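You operate a simulated robot arm through the tools that you are given. There is no shell and no other tool. Be economical: measure what you need, move in short steps, check, and stop when the job is done.

The job below is to be done with a simulated two-armed robot. You get a single attempt, and the scene is never put back.

Task
Pick up the small blue spool with one hand, pass it to the other hand and put it on the shelf under the blue bench. Put the small red spool on the shelf under the blue bench. Take the black cap and put it on the top of the blue bench. Turn the black knob to 5. Put the orange box from the top of the blue bench on the shelf under the blue bench. Any order will do. Set down upright: small blue spool, small red spool, box.

The check looks at the end state, three seconds after you hand in, the way a careful person would. Anything else that was tipped, shoved, dropped, spilled or broken makes it a failure. A push-on lid holds only when it is set on centred and level and pressed home; a screw cap is set on level and turned clockwise until tight.

Robot
Two 7-joint arms with two-finger parallel grippers on one trunk that stands fixed in place. Base frame: the origin is at the foot of the trunk, x ahead of it, y to its left, z up. Units: m, rad, N and s.
The left shoulder is at [0.071, 0.156, 1.18], the right one opposite. Payload 3.91 kg a hand.
Tool frame (each hand has its own): the origin (TCP) lies between the finger pads and is the grasp point; the fingertips stand 0.03 m ahead of it; z points along the fingers, y is the line along which they close. The gripper opens to 0.11 m. The fingers are 0.02 m wide and 0.01 m thick; the gripper's body (0.048 by 0.112 m) begins 0.055 m behind the TCP.
Orientation is told as [roll, pitch, yaw] about the base's x, y, z axes, in that order, counted from this pose: with the fingers straight down and closing along the base's y, the tool's x points along the base's -x, its y along +y and its z along -z.

Tools
- The arms move only by the tool send_rows. It takes "left_deltas", "right_deltas" or both (then of equal length, played together; a hand with none holds still); each is a list of rows, each a list of 7 numbers: the shift along the base's x, y, z in m, then the turn, a rotation vector about the base's x, y, z in rad, then the gripper command, from -1 (shut) to 1 (fully open), values between in proportion. In form: [[x, y, z, ax, ay, az, jaw], ...]. A call has 1 to 20 rows; each row shifts and turns the commanded pose from where the row before left it. Each row takes 0.2 s and may step no farther than 0.05 m and 0.15 rad from the row before; otherwise, or with a gripper value out of range, the whole call is refused. A pose out of reach is approached as far as the arm can. The call stops where the force on the tool passes 40 N (or 10 N more than at its start, if that is more) or the arm is blocked; 0.2 s more then pass. The fingers move at their own pace (about 0.108 m/s each) and stop on an object; they squeeze with about 38 N. The grip force told is the motor's: it shows also when the fingers shut on nothing. Time passes only in rows, and 0.2 s behind the last, so rows that do not move let the fingers close. It gives the time, the measured TCP pose, the force on the tool (base axes), the opening and the grip force at its end, in the units of the frame above (readings bear some noise), with the torque about the TCP (base axes, N m) and any sound that the robot's microphone picked up, and new pictures: "pictures" is both (left out), scene, wrist or none (wrist: the cameras of the hands that moved).
- Cameras (640 x 400 px; columns grow to the right, rows downward): "scene" is now at [0.1378, -0.0103, 1.4083]; the picture's right is [-0.14, -0.99, 0.00], its down [-0.56, 0.08, -0.82] and it looks along [0.82, -0.11, -0.57] (base axes); focal length 270 px, centre (320, 200). "left" rides on the left gripper at [0.072, -0.017, -0.103] in its tool frame; the picture's right is [0.23, 0.97, 0.00], its down [-0.76, 0.18, -0.62] and it looks along [-0.61, 0.14, 0.78] (tool axes); focal length 222 px, centre (320, 200). "right" rides on the right gripper at [0.072, 0.017, -0.103] in its tool frame; the picture's right is [-0.23, 0.97, 0.00], its down [-0.76, -0.18, -0.62] and it looks along [-0.61, -0.14, 0.78] (tool axes); focal length 222 px, centre (320, 200). There is no depth. A picture from a camera that has moved, and an enlarged one, comes with that camera's place and axes in the base frame and with its lens.
- raise_lower(by): slides the trunk up (or, below 0, down) by that many m; the arms and the scene camera ride with it, the base frame stays. It gives what a move gives, with no picture.
- head_to(pan, tilt): turns the head with the scene camera to pan (to the left, within 1.501 rad either way) and tilt (down, from -0.506 to 1.204), counted from straight ahead of the robot. It gives what a move gives, and a new picture of the scene camera.
- inspect(camera, box): a new picture of the part [left, top, right, bottom] of that camera's present view, enlarged. The clock stands still meanwhile.
- hand_in(): hands the job in; it is judged then, once.

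Work in short steps. Places have to be worked out from the pictures, the camera data and where the tool is seen: move nearer, look again, correct. Check each grasp and each placing, and mend what went wrong. You have 120 turns and 200 pictures in all, those below and enlarged ones among them. Open the grippers and draw the arms clear of the work before you hand the job in, unless the task says otherwise; then end with one line.

The tools are called after ">>>" by a JSON object that holds its "fn" and its "kwargs". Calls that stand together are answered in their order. send_rows: Moves the arms, as the interface text tells. Its arguments: {"type":"object","properties":{"left_deltas":{"type":"array","items":{"type":"array","items":{"type":"number"}}},"right_deltas":{"type":"array","items":{"type":"array","items":{"type":"number"}}},"pictures":{"type":"string","enum":["both","scene","wrist","none"]}},"required":[]} The other tools are called the same way: raise_lower (by) slides the trunk up or down; head_to (pan, tilt) turns the head that bears the scene camera; inspect (camera, box) takes an enlarged picture of a part of a camera's view; hand_in () hands the job in.

At the start:

```text
time: 0.0
left_tcp_pos: [0.6045, 0.2126, 1.2021]
left_tcp_rot: [0.001, 0.001, 0.0]
left_force: [-0.4, 0.5, 0.5]
left_ft_torque: [-0.01, 0.02, 0.01]
left_width: 0.11
left_grasp_force: 0.2
right_tcp_pos: [0.537, -0.3478, 1.2716]
right_tcp_rot: [0.001, 0.0, 0.0]
right_force: [-0.2, 0.5, -0.4]
right_ft_torque: [0.0, 0.0, 0.01]
right_width: 0.1102
right_grasp_force: 0.0
trunk travel left (down, up): [-0.625, 0.315]
head pan, tilt: [-0.138, 0.602]
```

scene: 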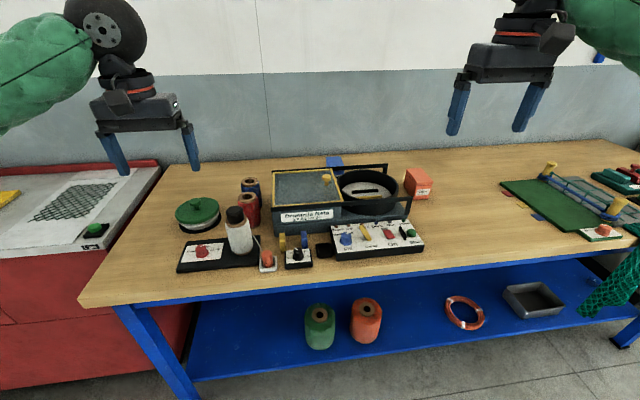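
right: 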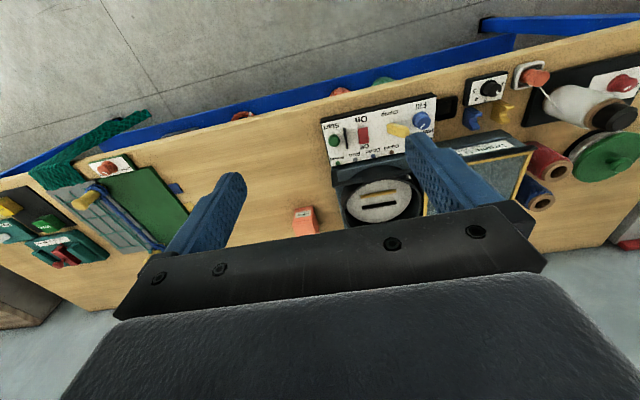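
left: 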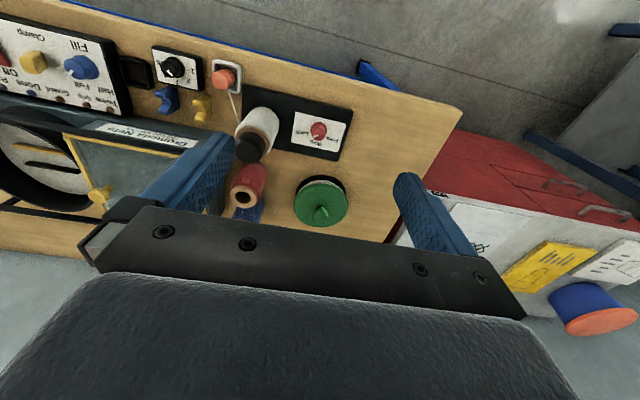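

I start by enlarging the scene to identify the spools, cap, knob and box.

>>> {"fn": "inspect", "kwargs": {"camera": "scene", "box": [160, 150, 320, 280]}}

>>> {"fn": "inspect", "kwargs": {"camera": "scene", "box": [260, 150, 440, 270]}}

>>> {"fn": "inspect", "kwargs": {"camera": "scene", "box": [180, 250, 640, 400]}}

```text
3.08 times, centred on (240, 215) of scene
camera zoom: at [0.1378, -0.0103, 1.4083], right [-0.14, -0.99, 0.0], down [-0.56, 0.08, -0.82], along [0.82, -0.11, -0.57], focal length 831 px, centre (566, 154)
```

zoom: 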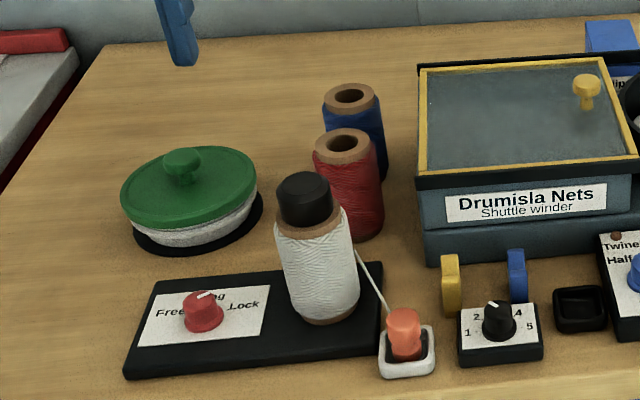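

```text
3.33 times, centred on (350, 210) of scene
camera zoom: at [0.1378, -0.0103, 1.4083], right [-0.14, -0.99, 0.0], down [-0.56, 0.08, -0.82], along [0.82, -0.11, -0.57], focal length 901 px, centre (220, 167)
```

zoom: 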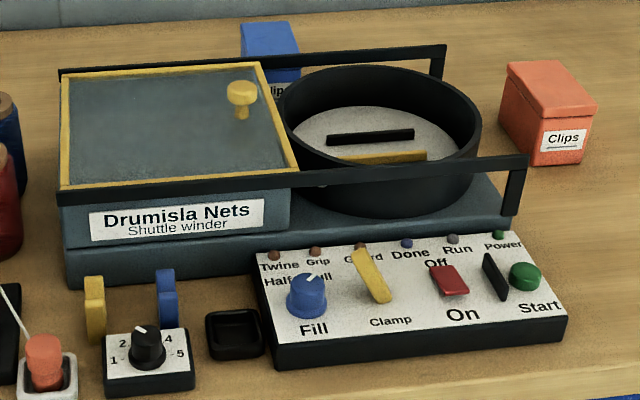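

```text
1.39 times, centred on (410, 325) of scene
camera zoom: at [0.1378, -0.0103, 1.4083], right [-0.14, -0.99, 0.0], down [-0.56, 0.08, -0.82], along [0.82, -0.11, -0.57], focal length 376 px, centre (195, 26)
```

zoom: 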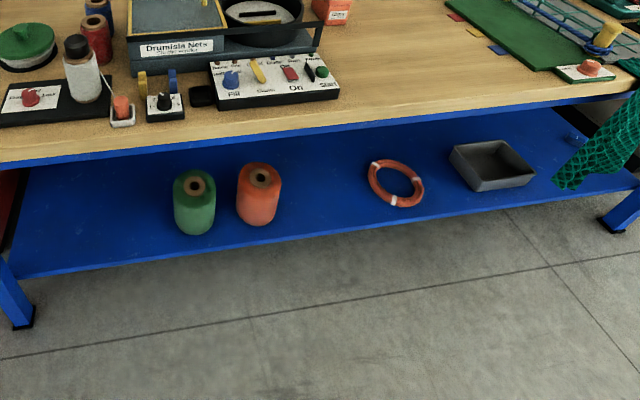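

The knob triangulates to about [0.644, -0.022, 0.89]. Next I tilt the head down for a view of the shelf and the bench front edge.

>>> {"fn": "head_to", "kwargs": {"pan": 0.0, "tilt": 0.95}}

>>> {"fn": "inspect", "kwargs": {"camera": "left", "box": [130, 20, 380, 240]}}

>>> {"fn": "inspect", "kwargs": {"camera": "right", "box": [270, 40, 640, 240]}}

```text
time: 0.8
left_tcp_pos: [0.6044, 0.2125, 1.2011]
left_tcp_rot: [0.0, 0.0, 0.0]
left_force: [-0.2, 0.2, 0.0]
left_ft_torque: [-0.02, 0.0, 0.04]
left_width: 0.1099
left_grasp_force: 0.0
right_tcp_pos: [0.5369, -0.3481, 1.2707]
right_tcp_rot: [0.0, 0.0, 0.001]
right_force: [0.4, -0.5, -0.1]
right_ft_torque: [0.02, 0.04, 0.01]
right_width: 0.1101
right_grasp_force: 0.0
trunk travel left (down, up): [-0.625, 0.315]
head pan, tilt: [0.0, 0.949]
camera scene: at [0.123, 0.0018, 1.3801], right [0.0, -1.0, 0.0], down [-0.81, 0.0, -0.58], along [0.58, 0.0, -0.81], focal length 270 px, centre (320, 200)
```

scene: 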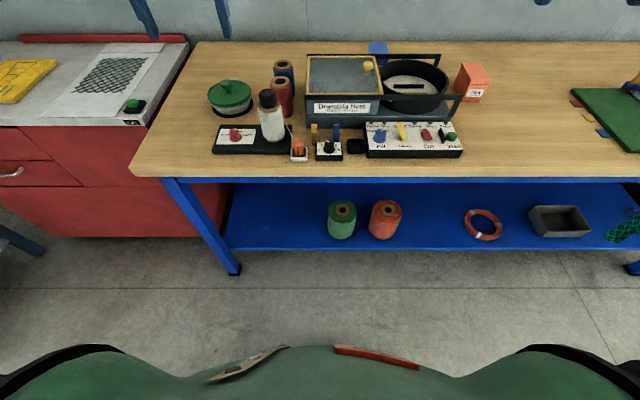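

```text
1.82 times, centred on (255, 130) of left
camera zoom: at [0.5324, 0.1953, 1.3048], right [-0.23, 0.97, 0.0], down [0.76, 0.18, 0.62], along [0.61, 0.14, -0.78], focal length 404 px, centre (438, 327)
```

zoom: 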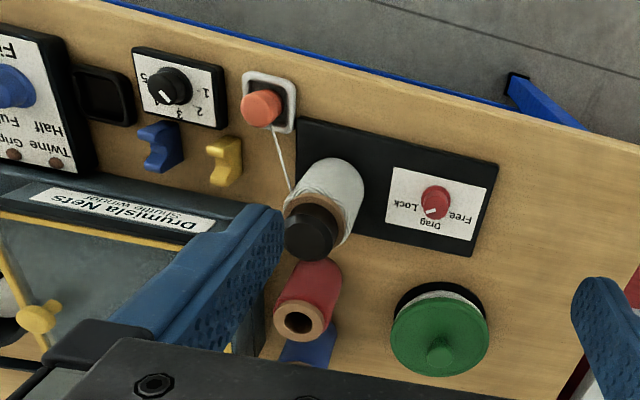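

```text
1.73 times, centred on (455, 140) of right
camera zoom: at [0.4653, -0.3316, 1.3733], right [0.23, 0.97, 0.0], down [0.76, -0.18, 0.62], along [0.61, -0.14, -0.78], focal length 384 px, centre (86, 304)
```

zoom: 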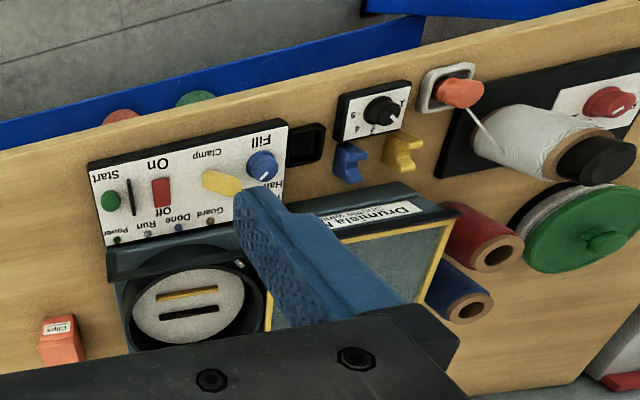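

Red spool top is at about [0.835, 0.107, 0.956], blue at [0.915, 0.109, 0.963], the cap top near [0.705, 0.126, 0.995], and the box near [0.92, -0.47]. I start with the cap by moving the left hand above it.

>>> {"fn": "send_rows", "kwargs": {"left_deltas": [[0.034, -0.029, -0.03, 0, 0, 0, 0.3], [0.034, -0.029, -0.03, 0, 0, 0, 0.3], [0.033, -0.028, -0.03, 0, 0, 0, 0.3], [0, 0, 0, 0, 0, 0, 0.3]]}}

```text
refused: row 1 steps farther than a row can; nothing moved
```

The step was slightly too long, so I split it finer.

>>> {"fn": "send_rows", "kwargs": {"left_deltas": [[0.025, -0.022, -0.025, 0, 0, 0, 0.3], [0.025, -0.022, -0.025, 0, 0, 0, 0.3], [0.025, -0.022, -0.025, 0, 0, 0, 0.3], [0.025, -0.02, -0.025, 0, 0, 0, 0.3], [0, 0, 0, 0, 0, 0, 0.3]]}}

```text
time: 2.0
left_tcp_pos: [0.7036, 0.1286, 1.1002]
left_tcp_rot: [0.0, -0.001, 0.0]
left_force: [0.5, -0.1, 0.5]
left_ft_torque: [0.02, 0.01, -0.01]
left_width: 0.0712
left_grasp_force: 0.0
right_tcp_pos: [0.5363, -0.3469, 1.2719]
right_tcp_rot: [0.001, -0.001, 0.001]
right_force: [0.0, 0.3, 1.0]
right_ft_torque: [0.02, -0.04, 0.0]
right_width: 0.1098
right_grasp_force: 0.1
trunk travel left (down, up): [-0.625, 0.315]
head pan, tilt: [0.0, 0.949]
camera scene: at [0.1218, 0.0024, 1.3802], right [0.0, -1.0, 0.0], down [-0.81, 0.0, -0.58], along [0.58, 0.0, -0.81], focal length 270 px, centre (320, 200)
camera left: at [0.6316, 0.111, 1.2035], right [-0.23, 0.97, 0.0], down [0.76, 0.18, 0.62], along [0.61, 0.14, -0.78], focal length 222 px, centre (320, 200)
```

scene: 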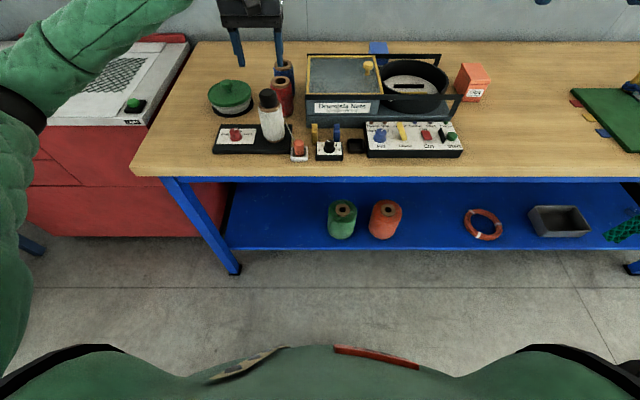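
left: 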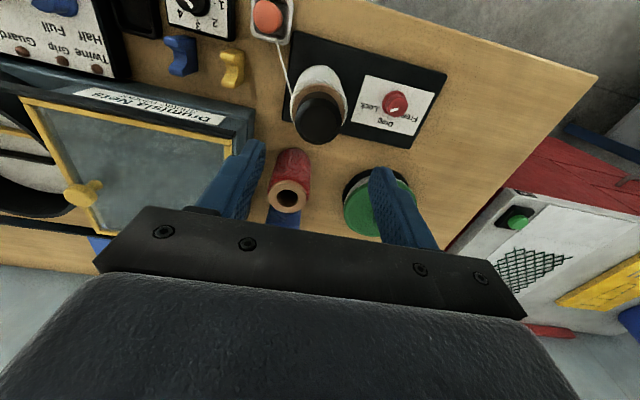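

The two views now agree that the cap's top centre is about [0.70, 0.127, 1.006]. I descend so the fingertips reach just above the cap's bottom, then look.

>>> {"fn": "send_rows", "kwargs": {"left_deltas": [[-0.003, -0.002, -0.03, 0, 0, 0, 0.3], [0, 0, -0.03, 0, 0, 0, 0.3], [0, 0, -0.03, 0, 0, 0, 0.3], [0, 0, 0, 0, 0, 0, 0.3]], "pictures": "wrist"}}

>>> {"fn": "inspect", "kwargs": {"camera": "scene", "box": [200, 30, 340, 170]}}

```text
time: 3.0
left_tcp_pos: [0.701, 0.1244, 1.0074]
left_tcp_rot: [-0.001, 0.001, -0.001]
left_force: [-0.5, -0.4, 0.0]
left_ft_torque: [-0.01, -0.04, 0.0]
left_width: 0.0714
left_grasp_force: 0.1
right_tcp_pos: [0.5363, -0.3495, 1.2722]
right_tcp_rot: [0.0, 0.001, -0.001]
right_force: [0.1, 0.0, 0.0]
right_ft_torque: [0.04, 0.02, -0.01]
right_width: 0.1101
right_grasp_force: 0.0
trunk travel left (down, up): [-0.625, 0.315]
head pan, tilt: [0.0, 0.949]
camera left: at [0.6286, 0.108, 1.1107], right [-0.23, 0.97, 0.0], down [0.76, 0.18, 0.62], along [0.61, 0.14, -0.78], focal length 222 px, centre (320, 200)
```

left: 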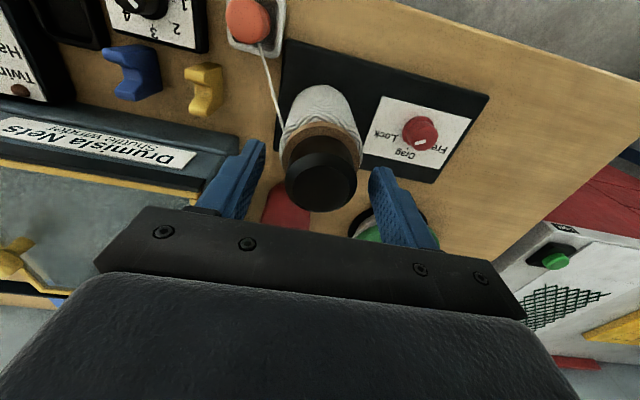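

```text
2.86 times, centred on (270, 100) of scene
camera zoom: at [0.1227, 0.0015, 1.3801], right [0.0, -1.0, 0.0], down [-0.81, 0.0, -0.58], along [0.58, 0.0, -0.81], focal length 772 px, centre (463, 486)
```

zoom: 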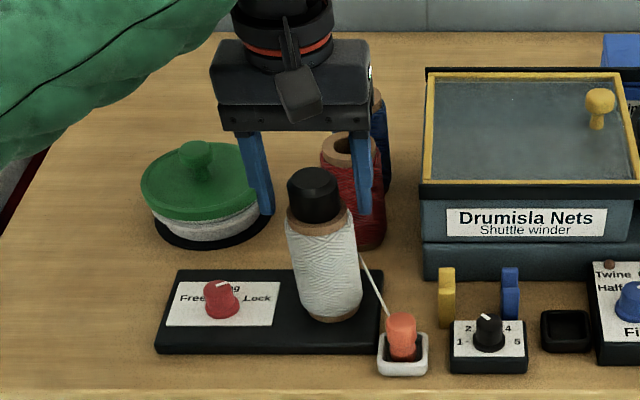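

The cap's bottom is around z = 0.982, so I raise the hand by 8 mm and close gently on the cap only.

>>> {"fn": "send_rows", "kwargs": {"left_deltas": [[0.0, 0.002, 0.009, 0, 0, 0, 0.3], [0, 0, 0, 0, 0, 0, -1], [0, 0, 0, 0, 0, 0, -1], [0, 0, 0, 0, 0, 0, -1]], "pictures": "wrist"}}

>>> {"fn": "inspect", "kwargs": {"camera": "scene", "box": [200, 30, 340, 170]}}

```text
time: 4.0
left_tcp_pos: [0.7019, 0.1257, 1.0172]
left_tcp_rot: [0.0, 0.0, 0.0]
left_force: [-0.7, 0.4, 0.8]
left_ft_torque: [-0.01, -0.03, 0.0]
left_width: 0.0402
left_grasp_force: 37.5
right_tcp_pos: [0.5367, -0.348, 1.2711]
right_tcp_rot: [0.0, 0.001, 0.0]
right_force: [-0.6, -0.5, -1.0]
right_ft_torque: [-0.03, -0.01, -0.02]
right_width: 0.1101
right_grasp_force: 0.0
trunk travel left (down, up): [-0.625, 0.315]
head pan, tilt: [0.0, 0.949]
camera left: at [0.6287, 0.1091, 1.1217], right [-0.23, 0.97, 0.0], down [0.76, 0.18, 0.62], along [0.61, 0.14, -0.78], focal length 222 px, centre (320, 200)
```

left: 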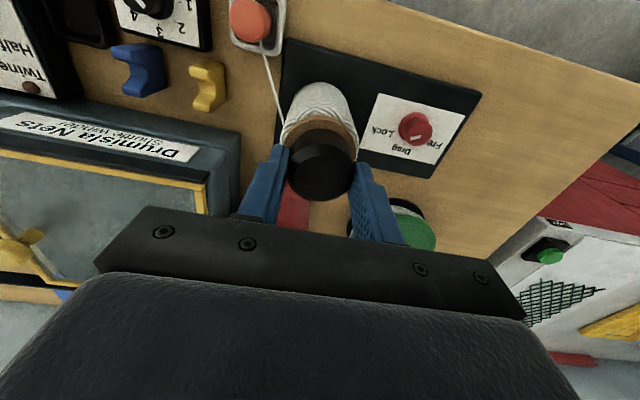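

```text
2.86 times, centred on (270, 100) of scene
camera zoom: at [0.123, 0.0018, 1.38], right [0.0, -1.0, 0.0], down [-0.81, 0.0, -0.58], along [0.58, 0.0, -0.81], focal length 772 px, centre (463, 486)
```

zoom: 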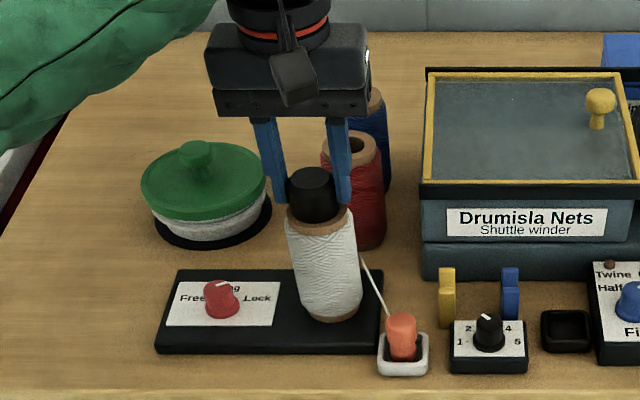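

The cap is gripped, 40 mm wide. I pull up 4 mm as a test to see whether it comes free or is screwed on.

>>> {"fn": "send_rows", "kwargs": {"left_deltas": [[0, 0, 0.002, 0, 0, 0, -1], [0, 0, 0.002, 0, 0, 0, -1]], "pictures": "none"}}

>>> {"fn": "inspect", "kwargs": {"camera": "left", "box": [240, 60, 420, 220]}}

```text
time: 4.6
left_tcp_pos: [0.7006, 0.125, 1.0222]
left_tcp_rot: [0.001, -0.001, 0.001]
left_force: [0.5, -0.4, -0.8]
left_ft_torque: [0.0, -0.01, 0.0]
left_width: 0.0403
left_grasp_force: 38.4
right_tcp_pos: [0.5373, -0.3481, 1.2711]
right_tcp_rot: [-0.001, 0.001, -0.002]
right_force: [0.8, 0.9, -0.2]
right_ft_torque: [-0.01, 0.02, -0.03]
right_width: 0.1097
right_grasp_force: 0.2
trunk travel left (down, up): [-0.625, 0.315]
head pan, tilt: [0.0, 0.949]
```

```text
2.50 times, centred on (330, 140) of left
camera zoom: at [0.6287, 0.1084, 1.1266], right [-0.23, 0.97, 0.0], down [0.76, 0.18, 0.62], along [0.61, 0.14, -0.78], focal length 555 px, centre (295, 350)
```

zoom: 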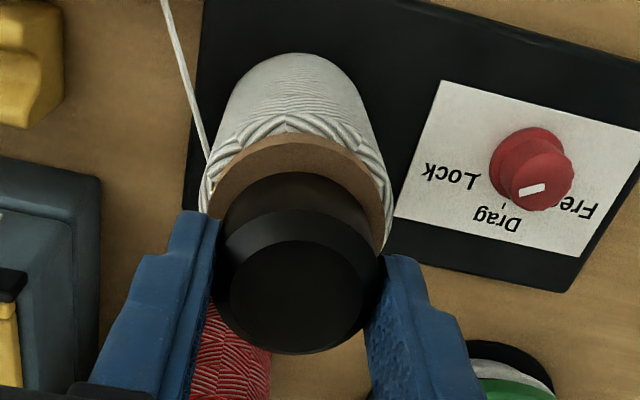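

There was no resistance, so the cap is loose. I lift it another 5 cm and check.

>>> {"fn": "send_rows", "kwargs": {"left_deltas": [[0, 0, 0.01, 0, 0, 0, -1], [0, 0, 0.02, 0, 0, 0, -1], [0, 0, 0.03, 0, 0, 0, -1], [0, 0, 0.02, 0, 0, 0, -1]]}}

```text
time: 5.6
left_tcp_pos: [0.6996, 0.1247, 1.103]
left_tcp_rot: [0.0, 0.001, 0.001]
left_force: [0.1, -0.2, -0.4]
left_ft_torque: [0.01, -0.01, -0.02]
left_width: 0.0402
left_grasp_force: 38.0
right_tcp_pos: [0.5366, -0.348, 1.2703]
right_tcp_rot: [0.001, -0.001, -0.001]
right_force: [0.8, -0.2, 0.6]
right_ft_torque: [-0.02, -0.04, 0.0]
right_width: 0.1098
right_grasp_force: 0.1
trunk travel left (down, up): [-0.625, 0.315]
head pan, tilt: [0.0, 0.949]
camera scene: at [0.1229, 0.0015, 1.3799], right [0.0, -1.0, 0.0], down [-0.81, 0.0, -0.58], along [0.58, 0.0, -0.81], focal length 270 px, centre (320, 200)
camera left: at [0.6278, 0.1076, 1.2062], right [-0.23, 0.97, 0.0], down [0.76, 0.18, 0.62], along [0.61, 0.14, -0.78], focal length 222 px, centre (320, 200)
```

scene: 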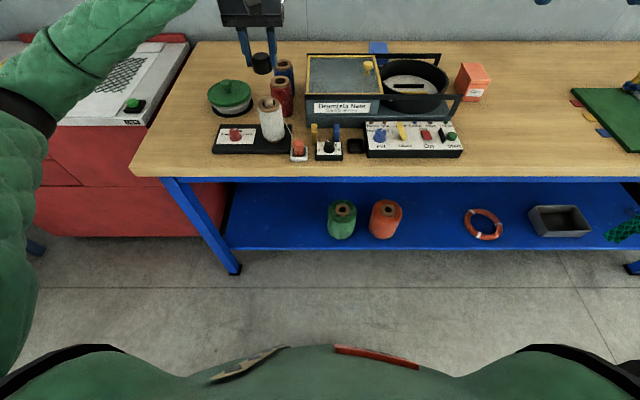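
left: 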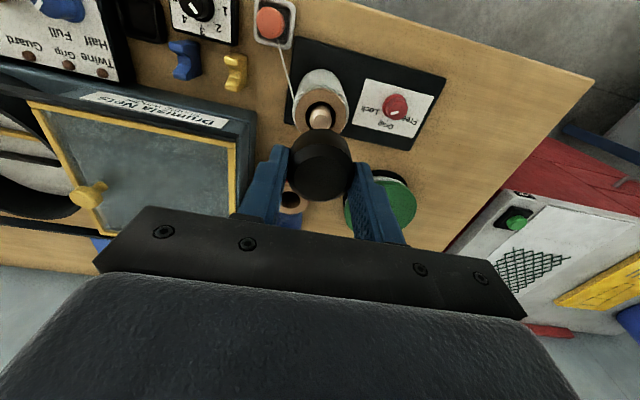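

The cap is off the peg and held. I carry it to the free spot at the front left of the bench, about (0.71, 0.39), above the surface.

>>> {"fn": "send_rows", "kwargs": {"left_deltas": [[0, 0.045, 0, 0, 0, 0, -1], [0, 0.045, 0, 0, 0, 0, -1], [0, 0.045, 0, 0, 0, 0, -1], [0, 0.045, 0, 0, 0, 0, -1], [0, 0.045, 0, 0, 0, 0, -1], [0.01, 0.04, 0, 0, 0, 0, -1], [0, 0, -0.045, 0, 0, 0, -1], [0, 0, -0.045, 0, 0, 0, -1], [0, 0, -0.045, 0, 0, 0, -1], [0, 0, -0.03, 0, 0, 0, -1], [0, 0, 0, 0, 0, 0, -1]]}}

```text
time: 8.0
left_tcp_pos: [0.7086, 0.3891, 0.9396]
left_tcp_rot: [-0.001, 0.0, 0.003]
left_force: [0.2, 0.0, -0.4]
left_ft_torque: [0.01, -0.02, -0.03]
left_width: 0.0402
left_grasp_force: 38.3
right_tcp_pos: [0.5371, -0.3487, 1.2711]
right_tcp_rot: [0.0, 0.001, 0.0]
right_force: [0.2, 0.1, -1.0]
right_ft_torque: [0.02, 0.0, -0.01]
right_width: 0.1097
right_grasp_force: 0.0
trunk travel left (down, up): [-0.625, 0.315]
head pan, tilt: [0.0, 0.949]
camera scene: at [0.1228, 0.0017, 1.3801], right [0.0, -1.0, 0.0], down [-0.81, 0.0, -0.58], along [0.58, 0.0, -0.81], focal length 270 px, centre (320, 200)
camera left: at [0.6366, 0.3719, 1.0427], right [-0.23, 0.97, 0.0], down [0.76, 0.18, 0.62], along [0.61, 0.14, -0.78], focal length 222 px, centre (320, 200)
```

scene: 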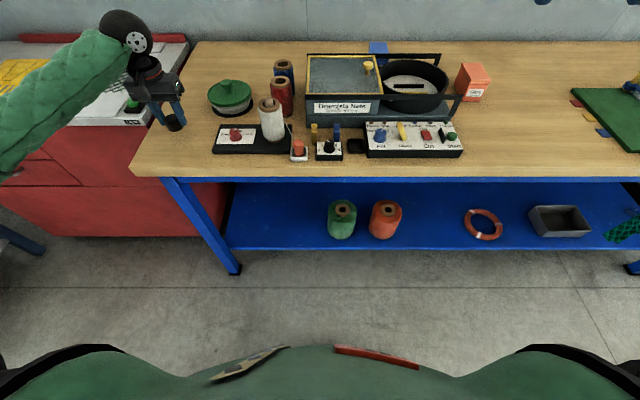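
left: 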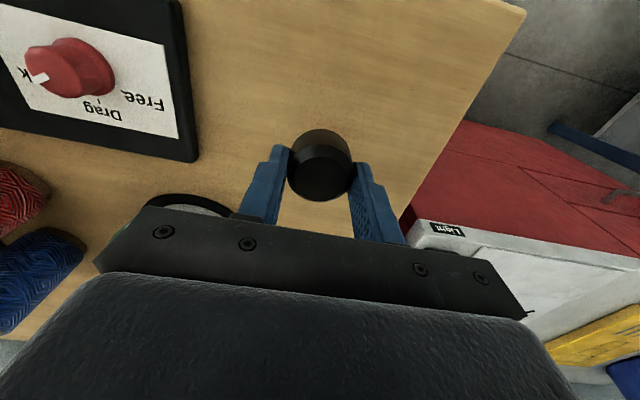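

The spot is clear but a little close to the left edge, so I shift 2 cm inward and lower in small steps until I feel contact.

>>> {"fn": "send_rows", "kwargs": {"left_deltas": [[0, -0.02, 0, 0, 0, 0, -1], [0, 0, -0.01, 0, 0, 0, -1], [0, 0, -0.01, 0, 0, 0, -1], [0, 0, -0.005, 0, 0, 0, -1], [0, 0, -0.004, 0, 0, 0, -1], [0, 0, -0.003, 0, 0, 0, -1]], "pictures": "none"}}

```text
time: 9.4
left_tcp_pos: [0.7123, 0.3696, 0.9064]
left_tcp_rot: [-0.001, -0.001, 0.002]
left_force: [0.5, -0.2, 0.6]
left_ft_torque: [0.01, -0.02, -0.01]
left_width: 0.04
left_grasp_force: 37.5
right_tcp_pos: [0.5365, -0.3484, 1.2712]
right_tcp_rot: [-0.003, 0.001, 0.0]
right_force: [-0.1, -0.3, 0.4]
right_ft_torque: [-0.01, 0.02, -0.01]
right_width: 0.1102
right_grasp_force: 0.2
trunk travel left (down, up): [-0.625, 0.315]
head pan, tilt: [0.0, 0.949]
```

There is no contact yet, so I lower further in 3 mm steps.

>>> {"fn": "send_rows", "kwargs": {"left_deltas": [[0, 0, -0.003, 0, 0, 0, -1], [0, 0, -0.003, 0, 0, 0, -1], [0, 0, -0.003, 0, 0, 0, -1]], "pictures": "wrist"}}

```text
time: 10.2
left_tcp_pos: [0.7102, 0.3729, 0.8977]
left_tcp_rot: [-0.001, 0.002, 0.002]
left_force: [0.3, -0.2, 3.6]
left_ft_torque: [0.09, 0.02, 0.01]
left_width: 0.0403
left_grasp_force: 38.6
right_tcp_pos: [0.5381, -0.3483, 1.2725]
right_tcp_rot: [-0.001, 0.001, 0.0]
right_force: [-0.2, 0.4, 0.3]
right_ft_torque: [0.02, 0.0, 0.0]
right_width: 0.1102
right_grasp_force: 0.1
trunk travel left (down, up): [-0.625, 0.315]
head pan, tilt: [0.0, 0.949]
camera left: at [0.6389, 0.3551, 1.0016], right [-0.23, 0.97, 0.0], down [0.76, 0.18, 0.62], along [0.61, 0.14, -0.78], focal length 222 px, centre (320, 200)
```

left: 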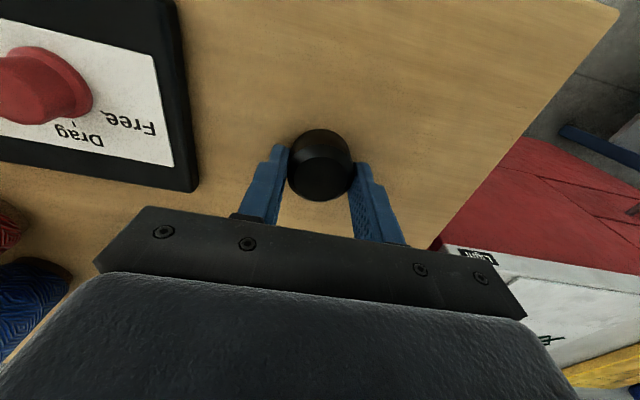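

Contact reads 3.6 N, so I open the hand and rise.

>>> {"fn": "send_rows", "kwargs": {"left_deltas": [[0, 0, 0, 0, 0, 0, 0.3], [0, 0, 0, 0, 0, 0, 0.3], [0, 0, 0.03, 0, 0, 0, 0.3], [0, 0, 0.045, 0, 0, 0, 0.3], [0, 0, 0.045, 0, 0, 0, 0.3], [0, 0, 0.045, 0, 0, 0, 0.3], [0, 0, 0, 0, 0, 0, 0.3]]}}

```text
time: 11.8
left_tcp_pos: [0.7117, 0.3743, 1.0625]
left_tcp_rot: [-0.002, 0.003, 0.0]
left_force: [-0.1, 0.2, -0.2]
left_ft_torque: [-0.01, -0.03, -0.03]
left_width: 0.0712
left_grasp_force: 0.0
right_tcp_pos: [0.5377, -0.3483, 1.27]
right_tcp_rot: [0.0, 0.001, 0.0]
right_force: [1.0, -0.4, -1.2]
right_ft_torque: [-0.04, 0.03, 0.01]
right_width: 0.11
right_grasp_force: 0.0
trunk travel left (down, up): [-0.625, 0.315]
head pan, tilt: [0.0, 0.949]
camera scene: at [0.1236, 0.0023, 1.3799], right [0.0, -1.0, 0.0], down [-0.81, 0.0, -0.58], along [0.58, 0.0, -0.81], focal length 270 px, centre (320, 200)
camera left: at [0.6405, 0.3569, 1.166], right [-0.23, 0.97, 0.0], down [0.76, 0.18, 0.62], along [0.61, 0.14, -0.78], focal length 222 px, centre (320, 200)
```

scene: 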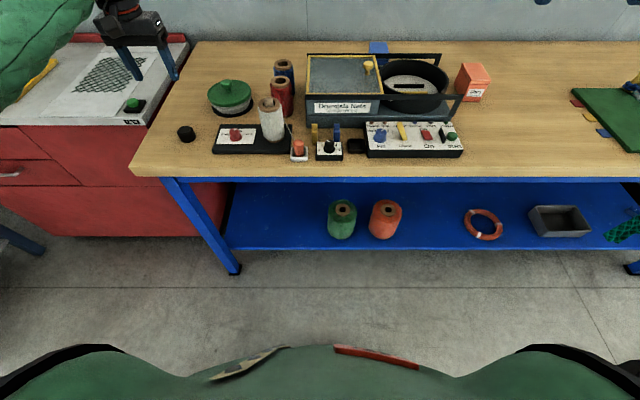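
left: 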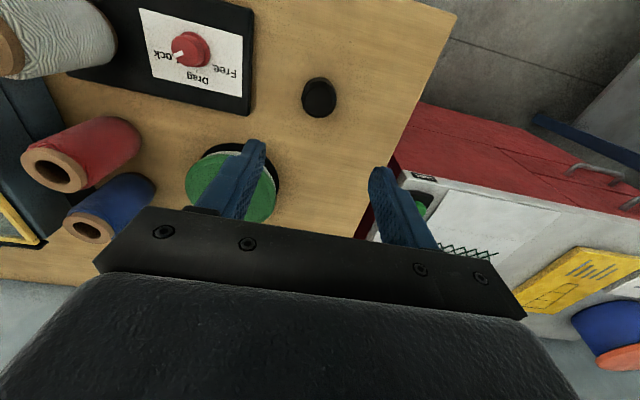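

The cap stands on the bench top. Next is the knob, so I bring the right hand over it for a close view.

>>> {"fn": "send_rows", "kwargs": {"right_deltas": [[0.01, 0.033, -0.027, 0, 0, 0, -0.3], [0.01, 0.033, -0.027, 0, 0, 0, -0.3], [0.01, 0.033, -0.027, 0, 0, 0, -0.3], [0.01, 0.033, -0.027, 0, 0, 0, -0.3], [0.01, 0.033, -0.027, 0, 0, 0, -0.3], [0.01, 0.033, -0.027, 0, 0, 0, -0.3], [0.01, 0.033, -0.027, 0, 0, 0, -0.3], [0.01, 0.033, -0.027, 0, 0, 0, -0.3], [0.01, 0.033, -0.027, 0, 0, 0, -0.3], [0.017, 0.03, -0.027, 0, 0, 0, -0.3], [0, 0, 0, 0, 0, 0, -0.3]], "pictures": "wrist"}}

>>> {"fn": "inspect", "kwargs": {"camera": "right", "box": [230, 60, 410, 200]}}

>>> {"fn": "inspect", "kwargs": {"camera": "scene", "box": [290, 120, 370, 170]}}

```text
time: 14.2
left_tcp_pos: [0.7124, 0.3729, 1.0637]
left_tcp_rot: [0.001, 0.0, 0.0]
left_force: [0.1, 0.2, 0.8]
left_ft_torque: [0.0, 0.0, 0.03]
left_width: 0.0717
left_grasp_force: 0.1
right_tcp_pos: [0.6446, -0.0217, 1.0042]
right_tcp_rot: [0.0, 0.0, 0.0]
right_force: [-0.3, 0.8, 0.4]
right_ft_torque: [0.02, -0.03, -0.02]
right_width: 0.0387
right_grasp_force: 0.1
trunk travel left (down, up): [-0.625, 0.315]
head pan, tilt: [0.0, 0.949]
camera right: at [0.5733, -0.0051, 1.1058], right [0.23, 0.97, 0.0], down [0.76, -0.18, 0.62], along [0.61, -0.14, -0.78], focal length 222 px, centre (320, 200)
```

right: 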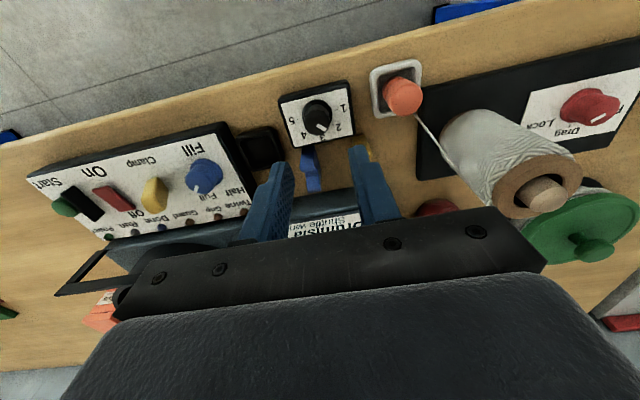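

```text
2.86 times, centred on (320, 130) of right
camera zoom: at [0.5733, -0.0051, 1.1058], right [0.23, 0.97, 0.0], down [0.76, -0.18, 0.62], along [0.61, -0.14, -0.78], focal length 635 px, centre (320, 400)
```

zoom: 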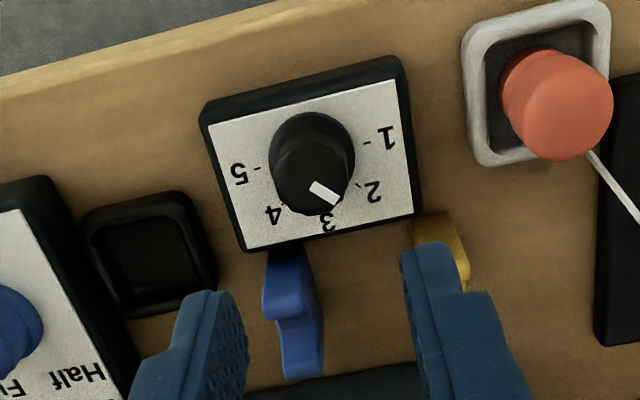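

```text
8.00 times, centred on (330, 145) of scene
camera zoom: at [0.1223, 0.0014, 1.3801], right [0.0, -1.0, 0.0], down [-0.81, 0.0, -0.58], along [0.58, 0.0, -0.81], focal length 2161 px, centre (240, 640)
```

zoom: 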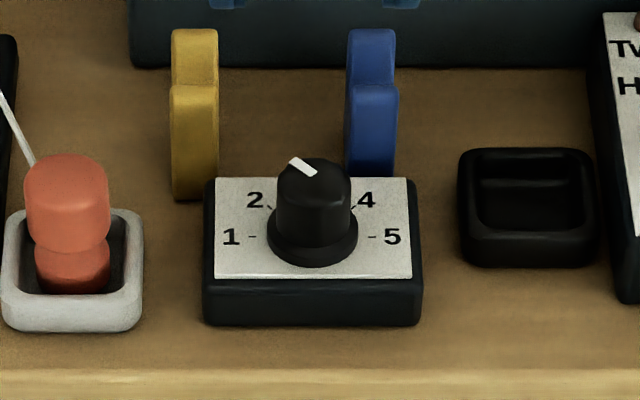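

The pointer is at 2 and the marks are 45° apart, clockwise to 5, so I need a 135° clockwise turn. The knob top is at about [0.642, -0.0225, 0.906]. I pre-rotate the hand +67.5° and descend over it.

>>> {"fn": "send_rows", "kwargs": {"right_deltas": [[-0.002, -0.001, -0.005, 0, 0, 0.1475, -0.15], [0, 0, -0.005, 0, 0, 0.1475, -0.15], [0, 0, -0.005, 0, 0, 0.1475, -0.15], [0, 0, -0.005, 0, 0, 0.1475, -0.15], [0, 0, -0.005, 0, 0, 0.1475, -0.15], [0, 0, -0.005, 0, 0, 0.1475, -0.15], [0, 0, -0.005, 0, 0, 0.1475, -0.15], [0, 0, -0.005, 0, 0, 0.1455, -0.15], [0, 0, 0, 0, 0, 0, -0.15]], "pictures": "wrist"}}

>>> {"fn": "inspect", "kwargs": {"camera": "scene", "box": [290, 90, 370, 170]}}

```text
time: 16.2
left_tcp_pos: [0.7122, 0.3734, 1.063]
left_tcp_rot: [-0.001, 0.001, 0.0]
left_force: [0.2, -0.5, -0.3]
left_ft_torque: [0.01, 0.01, -0.01]
left_width: 0.0714
left_grasp_force: 0.1
right_tcp_pos: [0.6408, -0.0226, 0.9603]
right_tcp_rot: [-0.001, 0.0, 1.179]
right_force: [-0.5, -0.2, 0.5]
right_ft_torque: [-0.03, 0.04, -0.01]
right_width: 0.0468
right_grasp_force: 0.1
trunk travel left (down, up): [-0.625, 0.315]
head pan, tilt: [0.0, 0.949]
camera right: at [0.5985, -0.0824, 1.063], right [-0.81, 0.58, 0.0], down [0.45, 0.64, 0.62], along [0.36, 0.51, -0.78], focal length 222 px, centre (320, 200)
```

right: 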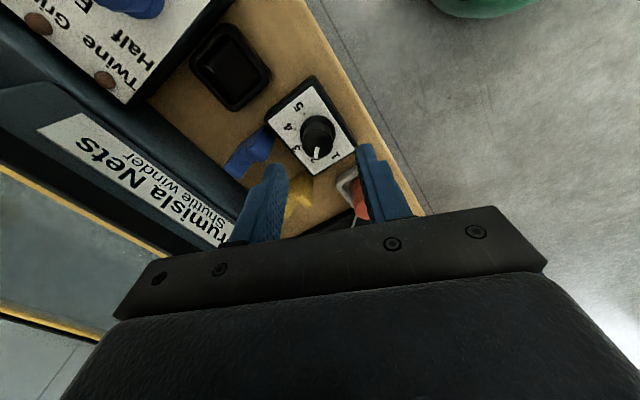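

```text
5.00 times, centred on (330, 130) of scene
camera zoom: at [0.1231, 0.0021, 1.38], right [0.0, -1.0, 0.0], down [-0.81, 0.0, -0.58], along [0.58, 0.0, -0.81], focal length 1351 px, centre (270, 550)
```

zoom: 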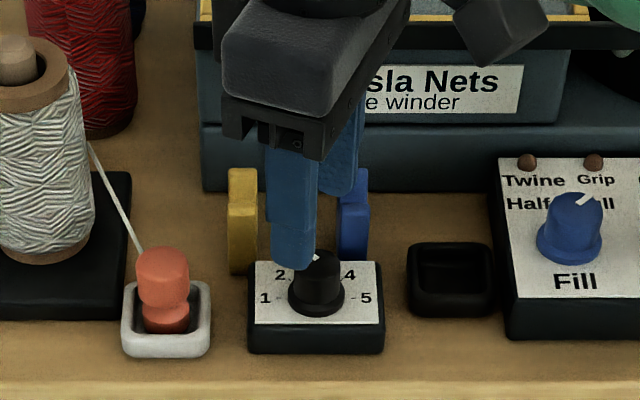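

Blue and yellow hooks stand just behind the dial, so I narrow the opening to 36 mm before descending around the knob, then look.

>>> {"fn": "send_rows", "kwargs": {"right_deltas": [[0.001, 0, 0, 0, 0, 0, -0.345], [0, 0, -0.015, 0, 0, 0, -0.345], [0, 0, -0.012, 0, 0, 0, -0.345], [0, 0, -0.01, 0, 0, 0, -0.345], [0, 0, 0, 0, 0, 0, -0.345]], "pictures": "wrist"}}

>>> {"fn": "inspect", "kwargs": {"camera": "scene", "box": [290, 90, 370, 170]}}

```text
time: 17.4
left_tcp_pos: [0.7136, 0.3734, 1.0624]
left_tcp_rot: [0.0, 0.0, 0.0]
left_force: [0.6, -0.1, 0.1]
left_ft_torque: [0.02, 0.01, 0.01]
left_width: 0.0714
left_grasp_force: 0.1
right_tcp_pos: [0.6434, -0.0222, 0.9223]
right_tcp_rot: [0.001, 0.0, 1.179]
right_force: [-0.5, -0.9, -0.6]
right_ft_torque: [0.01, 0.0, 0.0]
right_width: 0.036
right_grasp_force: 0.1
trunk travel left (down, up): [-0.625, 0.315]
head pan, tilt: [0.0, 0.949]
camera right: at [0.5999, -0.0827, 1.0251], right [-0.81, 0.58, 0.0], down [0.46, 0.64, 0.62], along [0.36, 0.51, -0.78], focal length 222 px, centre (320, 200)
```

right: 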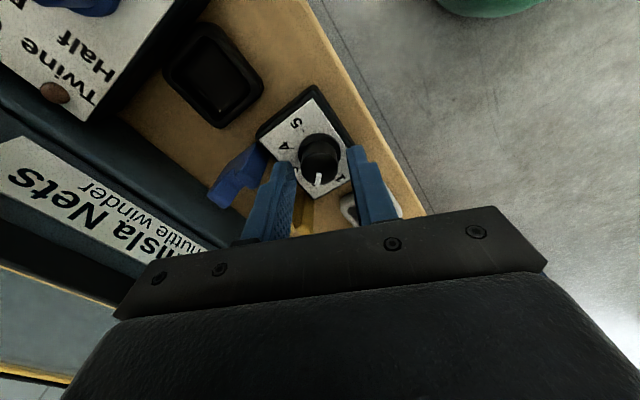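

```text
5.00 times, centred on (330, 130) of scene
camera zoom: at [0.123, 0.0022, 1.38], right [0.0, -1.0, 0.0], down [-0.81, 0.0, -0.58], along [0.58, 0.0, -0.81], focal length 1351 px, centre (270, 550)
```

zoom: 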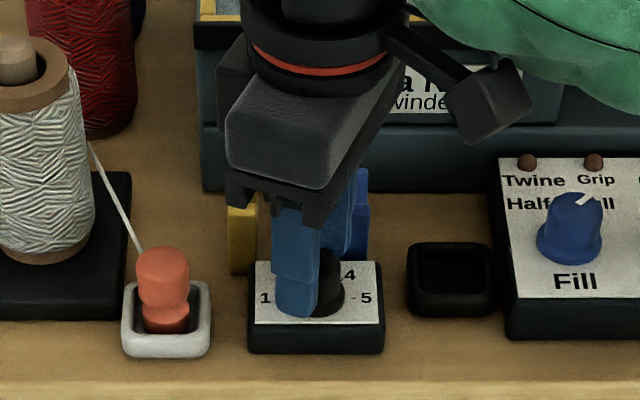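

The knob sits between the fingers. I close on it, then turn 135° clockwise.

>>> {"fn": "send_rows", "kwargs": {"right_deltas": [[-0.001, 0, -0.002, 0, 0, 0, -0.345], [0, 0, 0, 0, 0, 0, -1], [0, 0, 0, 0, 0, 0, -1], [0, 0, 0, 0, 0, 0, -1]], "pictures": "wrist"}}

```text
time: 18.4
left_tcp_pos: [0.7132, 0.3726, 1.063]
left_tcp_rot: [0.001, 0.002, 0.001]
left_force: [-0.2, -0.2, -0.1]
left_ft_torque: [0.04, 0.02, 0.02]
left_width: 0.0715
left_grasp_force: 0.0
right_tcp_pos: [0.6422, -0.0231, 0.9207]
right_tcp_rot: [0.001, 0.002, 1.177]
right_force: [11.8, -6.0, 3.2]
right_ft_torque: [-0.43, -0.27, 0.03]
right_width: 0.023
right_grasp_force: 45.1
trunk travel left (down, up): [-0.625, 0.315]
head pan, tilt: [0.0, 0.949]
camera right: at [0.5993, -0.0838, 1.0227], right [-0.81, 0.58, 0.0], down [0.46, 0.64, 0.62], along [0.36, 0.51, -0.78], focal length 222 px, centre (320, 200)
```

right: 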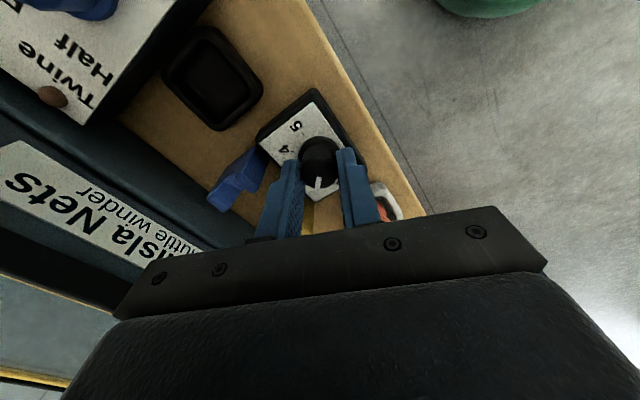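

A lateral force of 13 N shows the grip is a couple of mm off centre. I shift the hand in the force direction to relieve it.

>>> {"fn": "send_rows", "kwargs": {"right_deltas": [[0.0015, -0.0007, 0, 0, 0, 0, -1], [0, 0, 0, 0, 0, 0, -1]], "pictures": "none"}}

```text
time: 19.0
left_tcp_pos: [0.7124, 0.3721, 1.0618]
left_tcp_rot: [0.0, -0.001, 0.0]
left_force: [0.1, 0.8, -0.1]
left_ft_torque: [-0.02, -0.04, -0.02]
left_width: 0.0713
left_grasp_force: 0.1
right_tcp_pos: [0.6429, -0.0232, 0.919]
right_tcp_rot: [0.003, 0.001, 1.177]
right_force: [0.2, -8.5, -2.5]
right_ft_torque: [-0.08, 0.02, 0.01]
right_width: 0.0231
right_grasp_force: 44.8
trunk travel left (down, up): [-0.625, 0.315]
head pan, tilt: [0.0, 0.949]
```

I nudge another 1 mm in -y, then turn in two halves.

>>> {"fn": "send_rows", "kwargs": {"right_deltas": [[0, -0.001, 0, 0, 0, 0, -1], [0, 0, 0, 0, 0, -0.14725, -1], [0, 0, 0, 0, 0, -0.14725, -1], [0, 0, 0, 0, 0, -0.14725, -1], [0, 0, 0, 0, 0, -0.14725, -1]], "pictures": "wrist"}}

```text
time: 20.2
left_tcp_pos: [0.712, 0.3736, 1.0624]
left_tcp_rot: [0.001, -0.002, 0.002]
left_force: [-0.2, -0.1, 0.4]
left_ft_torque: [0.0, -0.02, 0.0]
left_width: 0.0716
left_grasp_force: 0.1
right_tcp_pos: [0.6431, -0.0237, 0.922]
right_tcp_rot: [0.001, 0.001, 0.589]
right_force: [-20.7, 2.1, -20.3]
right_ft_torque: [0.03, 0.6, 0.0]
right_width: 0.0236
right_grasp_force: 45.0
trunk travel left (down, up): [-0.625, 0.315]
head pan, tilt: [0.0, 0.949]
camera right: at [0.5737, -0.0497, 1.0229], right [-0.35, 0.94, 0.0], down [0.73, 0.28, 0.62], along [0.58, 0.22, -0.78], focal length 222 px, centre (320, 200)
```

right: 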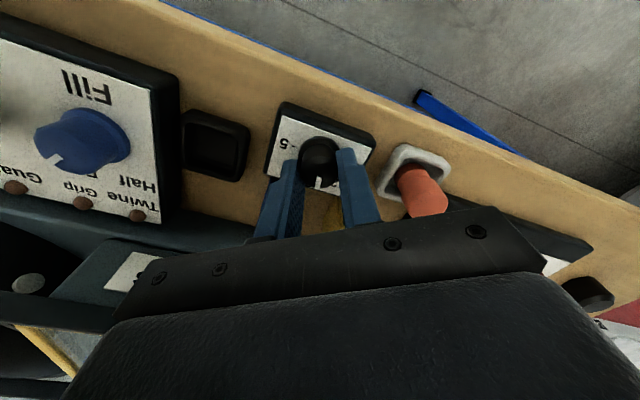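

The knob turns with the hand, but forces are building, pulling back and down. I shift 2 mm in -x and -z and continue turning.

>>> {"fn": "send_rows", "kwargs": {"right_deltas": [[-0.002, 0, -0.002, 0, 0, 0, -1], [0, 0, 0, 0, 0, -0.14725, -1], [0, 0, 0, 0, 0, -0.14725, -1], [0, 0, 0, 0, 0, -0.14725, -1], [0, 0, 0, 0, 0, -0.14725, -1]], "pictures": "wrist"}}

```text
time: 21.4
left_tcp_pos: [0.7134, 0.3726, 1.0633]
left_tcp_rot: [0.0, -0.002, 0.001]
left_force: [0.6, -0.5, -0.5]
left_ft_torque: [-0.02, 0.0, 0.05]
left_width: 0.0713
left_grasp_force: 0.2
right_tcp_pos: [0.6438, -0.0243, 0.9203]
right_tcp_rot: [0.0, -0.002, -0.003]
right_force: [6.1, -2.4, 4.0]
right_ft_torque: [0.01, -1.08, 0.02]
right_width: 0.0234
right_grasp_force: 45.0
trunk travel left (down, up): [-0.625, 0.315]
head pan, tilt: [0.0, 0.949]
camera right: at [0.5707, -0.0069, 1.0227], right [0.23, 0.97, 0.0], down [0.76, -0.18, 0.62], along [0.61, -0.14, -0.78], focal length 222 px, centre (320, 200)
```

right: 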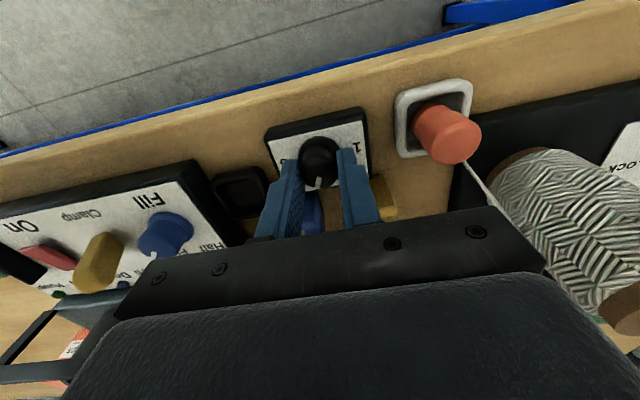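

The force is small now. I continue the second half of the turn.

>>> {"fn": "send_rows", "kwargs": {"right_deltas": [[0, 0, 0, 0, 0, -0.14725, -1], [0, 0, 0, 0, 0, -0.14725, -1], [0, 0, 0, 0, 0, -0.14725, -1], [0, 0, 0, 0, 0, -0.14725, -1]], "pictures": "none"}}

```text
time: 22.4
left_tcp_pos: [0.7135, 0.3722, 1.0619]
left_tcp_rot: [-0.001, 0.003, 0.001]
left_force: [0.2, 0.0, -0.9]
left_ft_torque: [0.0, -0.02, 0.05]
left_width: 0.0718
left_grasp_force: 0.0
right_tcp_pos: [0.6423, -0.0234, 0.9207]
right_tcp_rot: [0.002, 0.0, -0.593]
right_force: [31.6, -3.0, 24.2]
right_ft_torque: [-0.35, -1.34, -0.01]
right_width: 0.0232
right_grasp_force: 44.7
trunk travel left (down, up): [-0.625, 0.315]
head pan, tilt: [0.0, 0.949]
```

The force is up to 31 N in +x and 24 N in +z, so I shift +2 mm in both before continuing.

>>> {"fn": "send_rows", "kwargs": {"right_deltas": [[0.002, 0, 0.0015, 0, 0, 0, -1], [0, 0, 0, 0, 0, -0.14725, -1], [0, 0, 0, 0, 0, -0.14725, -1]], "pictures": "none"}}

```text
time: 23.2
left_tcp_pos: [0.7122, 0.3707, 1.0624]
left_tcp_rot: [0.001, 0.003, 0.001]
left_force: [1.0, 0.5, -0.1]
left_ft_torque: [0.03, -0.02, -0.01]
left_width: 0.0715
left_grasp_force: 0.0
right_tcp_pos: [0.6436, -0.0244, 0.9204]
right_tcp_rot: [-0.001, 0.0, -0.883]
right_force: [4.7, -7.9, -0.2]
right_ft_torque: [-0.08, 0.18, -0.02]
right_width: 0.0234
right_grasp_force: 44.8
trunk travel left (down, up): [-0.625, 0.315]
head pan, tilt: [0.0, 0.949]
```

Good. I make the last two turn steps.

>>> {"fn": "send_rows", "kwargs": {"right_deltas": [[0, -0.0005, 0, 0, 0, -0.14725, -1], [0, 0, 0, 0, 0, -0.14725, -1], [0, 0, 0, 0, 0, 0, -1]], "pictures": "wrist"}}

>>> {"fn": "inspect", "kwargs": {"camera": "right", "box": [250, 100, 390, 200]}}

```text
time: 24.0
left_tcp_pos: [0.7125, 0.3733, 1.0629]
left_tcp_rot: [0.0, -0.002, 0.0]
left_force: [0.5, 0.1, 0.4]
left_ft_torque: [0.0, -0.01, -0.02]
left_width: 0.0718
left_grasp_force: 0.1
right_tcp_pos: [0.6411, -0.0258, 0.9199]
right_tcp_rot: [-0.004, 0.0, -1.179]
right_force: [-15.0, -6.4, -16.5]
right_ft_torque: [-0.36, 0.39, 0.55]
right_width: 0.0234
right_grasp_force: 44.7
trunk travel left (down, up): [-0.625, 0.315]
head pan, tilt: [0.0, 0.949]
camera right: at [0.6311, 0.0487, 1.0227], right [0.99, 0.16, 0.0], down [0.13, -0.77, 0.62], along [0.1, -0.62, -0.78], focal length 222 px, centre (320, 200)
```

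right: 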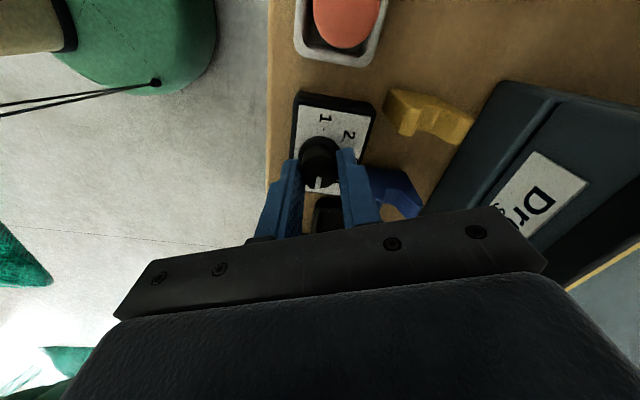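

```text
4.00 times, centred on (320, 150) of right
camera zoom: at [0.6311, 0.0487, 1.0227], right [0.99, 0.16, 0.0], down [0.13, -0.77, 0.62], along [0.1, -0.62, -0.78], focal length 888 px, centre (320, 400)
```

zoom: 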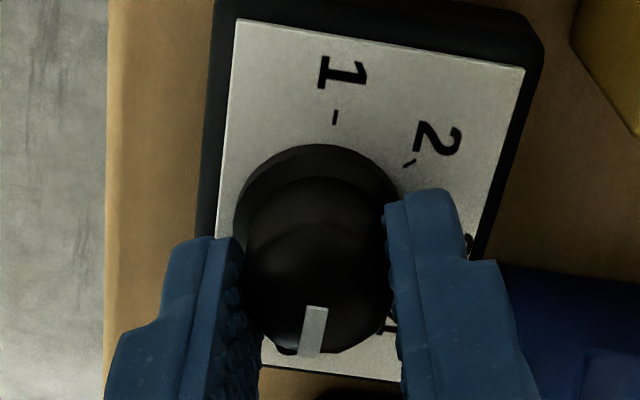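

The pointer lines up opposite the 1 mark, at 5. I open slightly and lift straight up, then check.

>>> {"fn": "send_rows", "kwargs": {"right_deltas": [[-0.001, -0.0005, 0, 0, 0, 0, -0.35], [0, 0, 0, 0, 0, 0, -0.35], [0, 0, 0.02, 0, 0, 0, -0.35], [0, 0, 0.045, 0, 0, 0, -0.35], [0, 0, 0.045, 0, 0, 0, -0.35], [0, 0, 0, 0, 0, 0, -0.35]], "pictures": "wrist"}}

>>> {"fn": "inspect", "kwargs": {"camera": "right", "box": [250, 50, 390, 150]}}

>>> {"fn": "inspect", "kwargs": {"camera": "scene", "box": [290, 120, 370, 170]}}

```text
time: 25.4
left_tcp_pos: [0.7128, 0.3725, 1.0623]
left_tcp_rot: [0.0, 0.001, 0.001]
left_force: [0.3, 0.8, 0.1]
left_ft_torque: [0.0, 0.0, 0.0]
left_width: 0.0717
left_grasp_force: 0.0
right_tcp_pos: [0.6423, -0.0238, 1.0297]
right_tcp_rot: [-0.002, 0.0, -1.177]
right_force: [0.2, -0.6, -0.8]
right_ft_torque: [0.03, 0.04, 0.0]
right_width: 0.0358
right_grasp_force: 0.1
trunk travel left (down, up): [-0.625, 0.315]
head pan, tilt: [0.0, 0.949]
camera right: at [0.63, 0.0492, 1.1322], right [0.99, 0.16, 0.0], down [0.13, -0.77, 0.62], along [0.1, -0.61, -0.78], focal length 222 px, centre (320, 200)
```

right: 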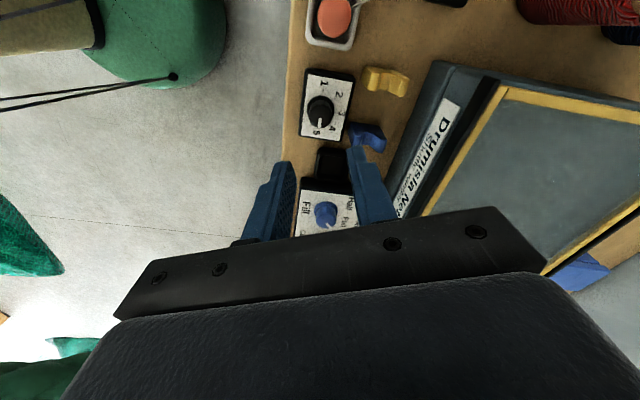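

```text
4.00 times, centred on (320, 100) of right
camera zoom: at [0.63, 0.0492, 1.1322], right [0.99, 0.16, 0.0], down [0.13, -0.77, 0.62], along [0.1, -0.61, -0.78], focal length 888 px, centre (320, 600)
```

zoom: 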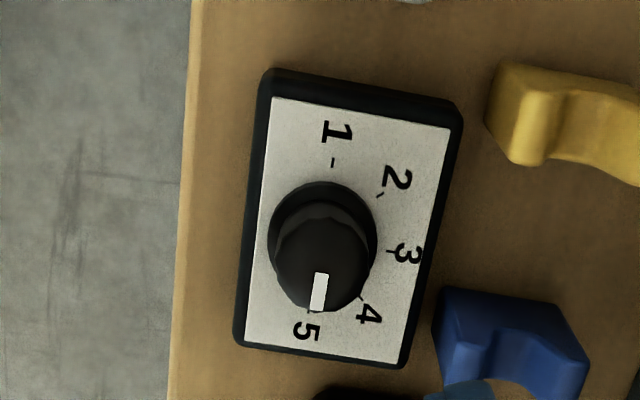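

```text
8.00 times, centred on (330, 145) of scene
camera zoom: at [0.1235, 0.0017, 1.3799], right [0.0, -1.0, 0.0], down [-0.81, 0.0, -0.58], along [0.58, 0.0, -0.81], focal length 2161 px, centre (240, 640)
```

zoom: 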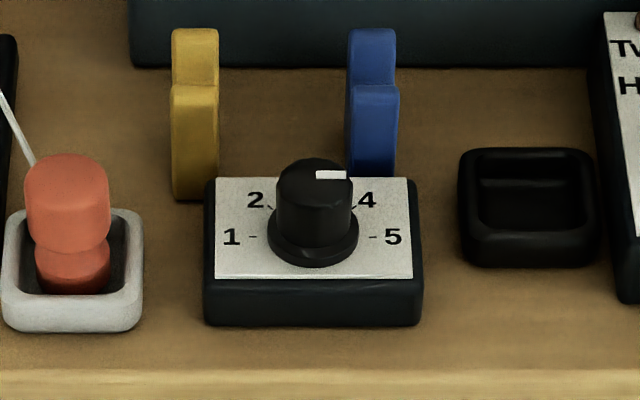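

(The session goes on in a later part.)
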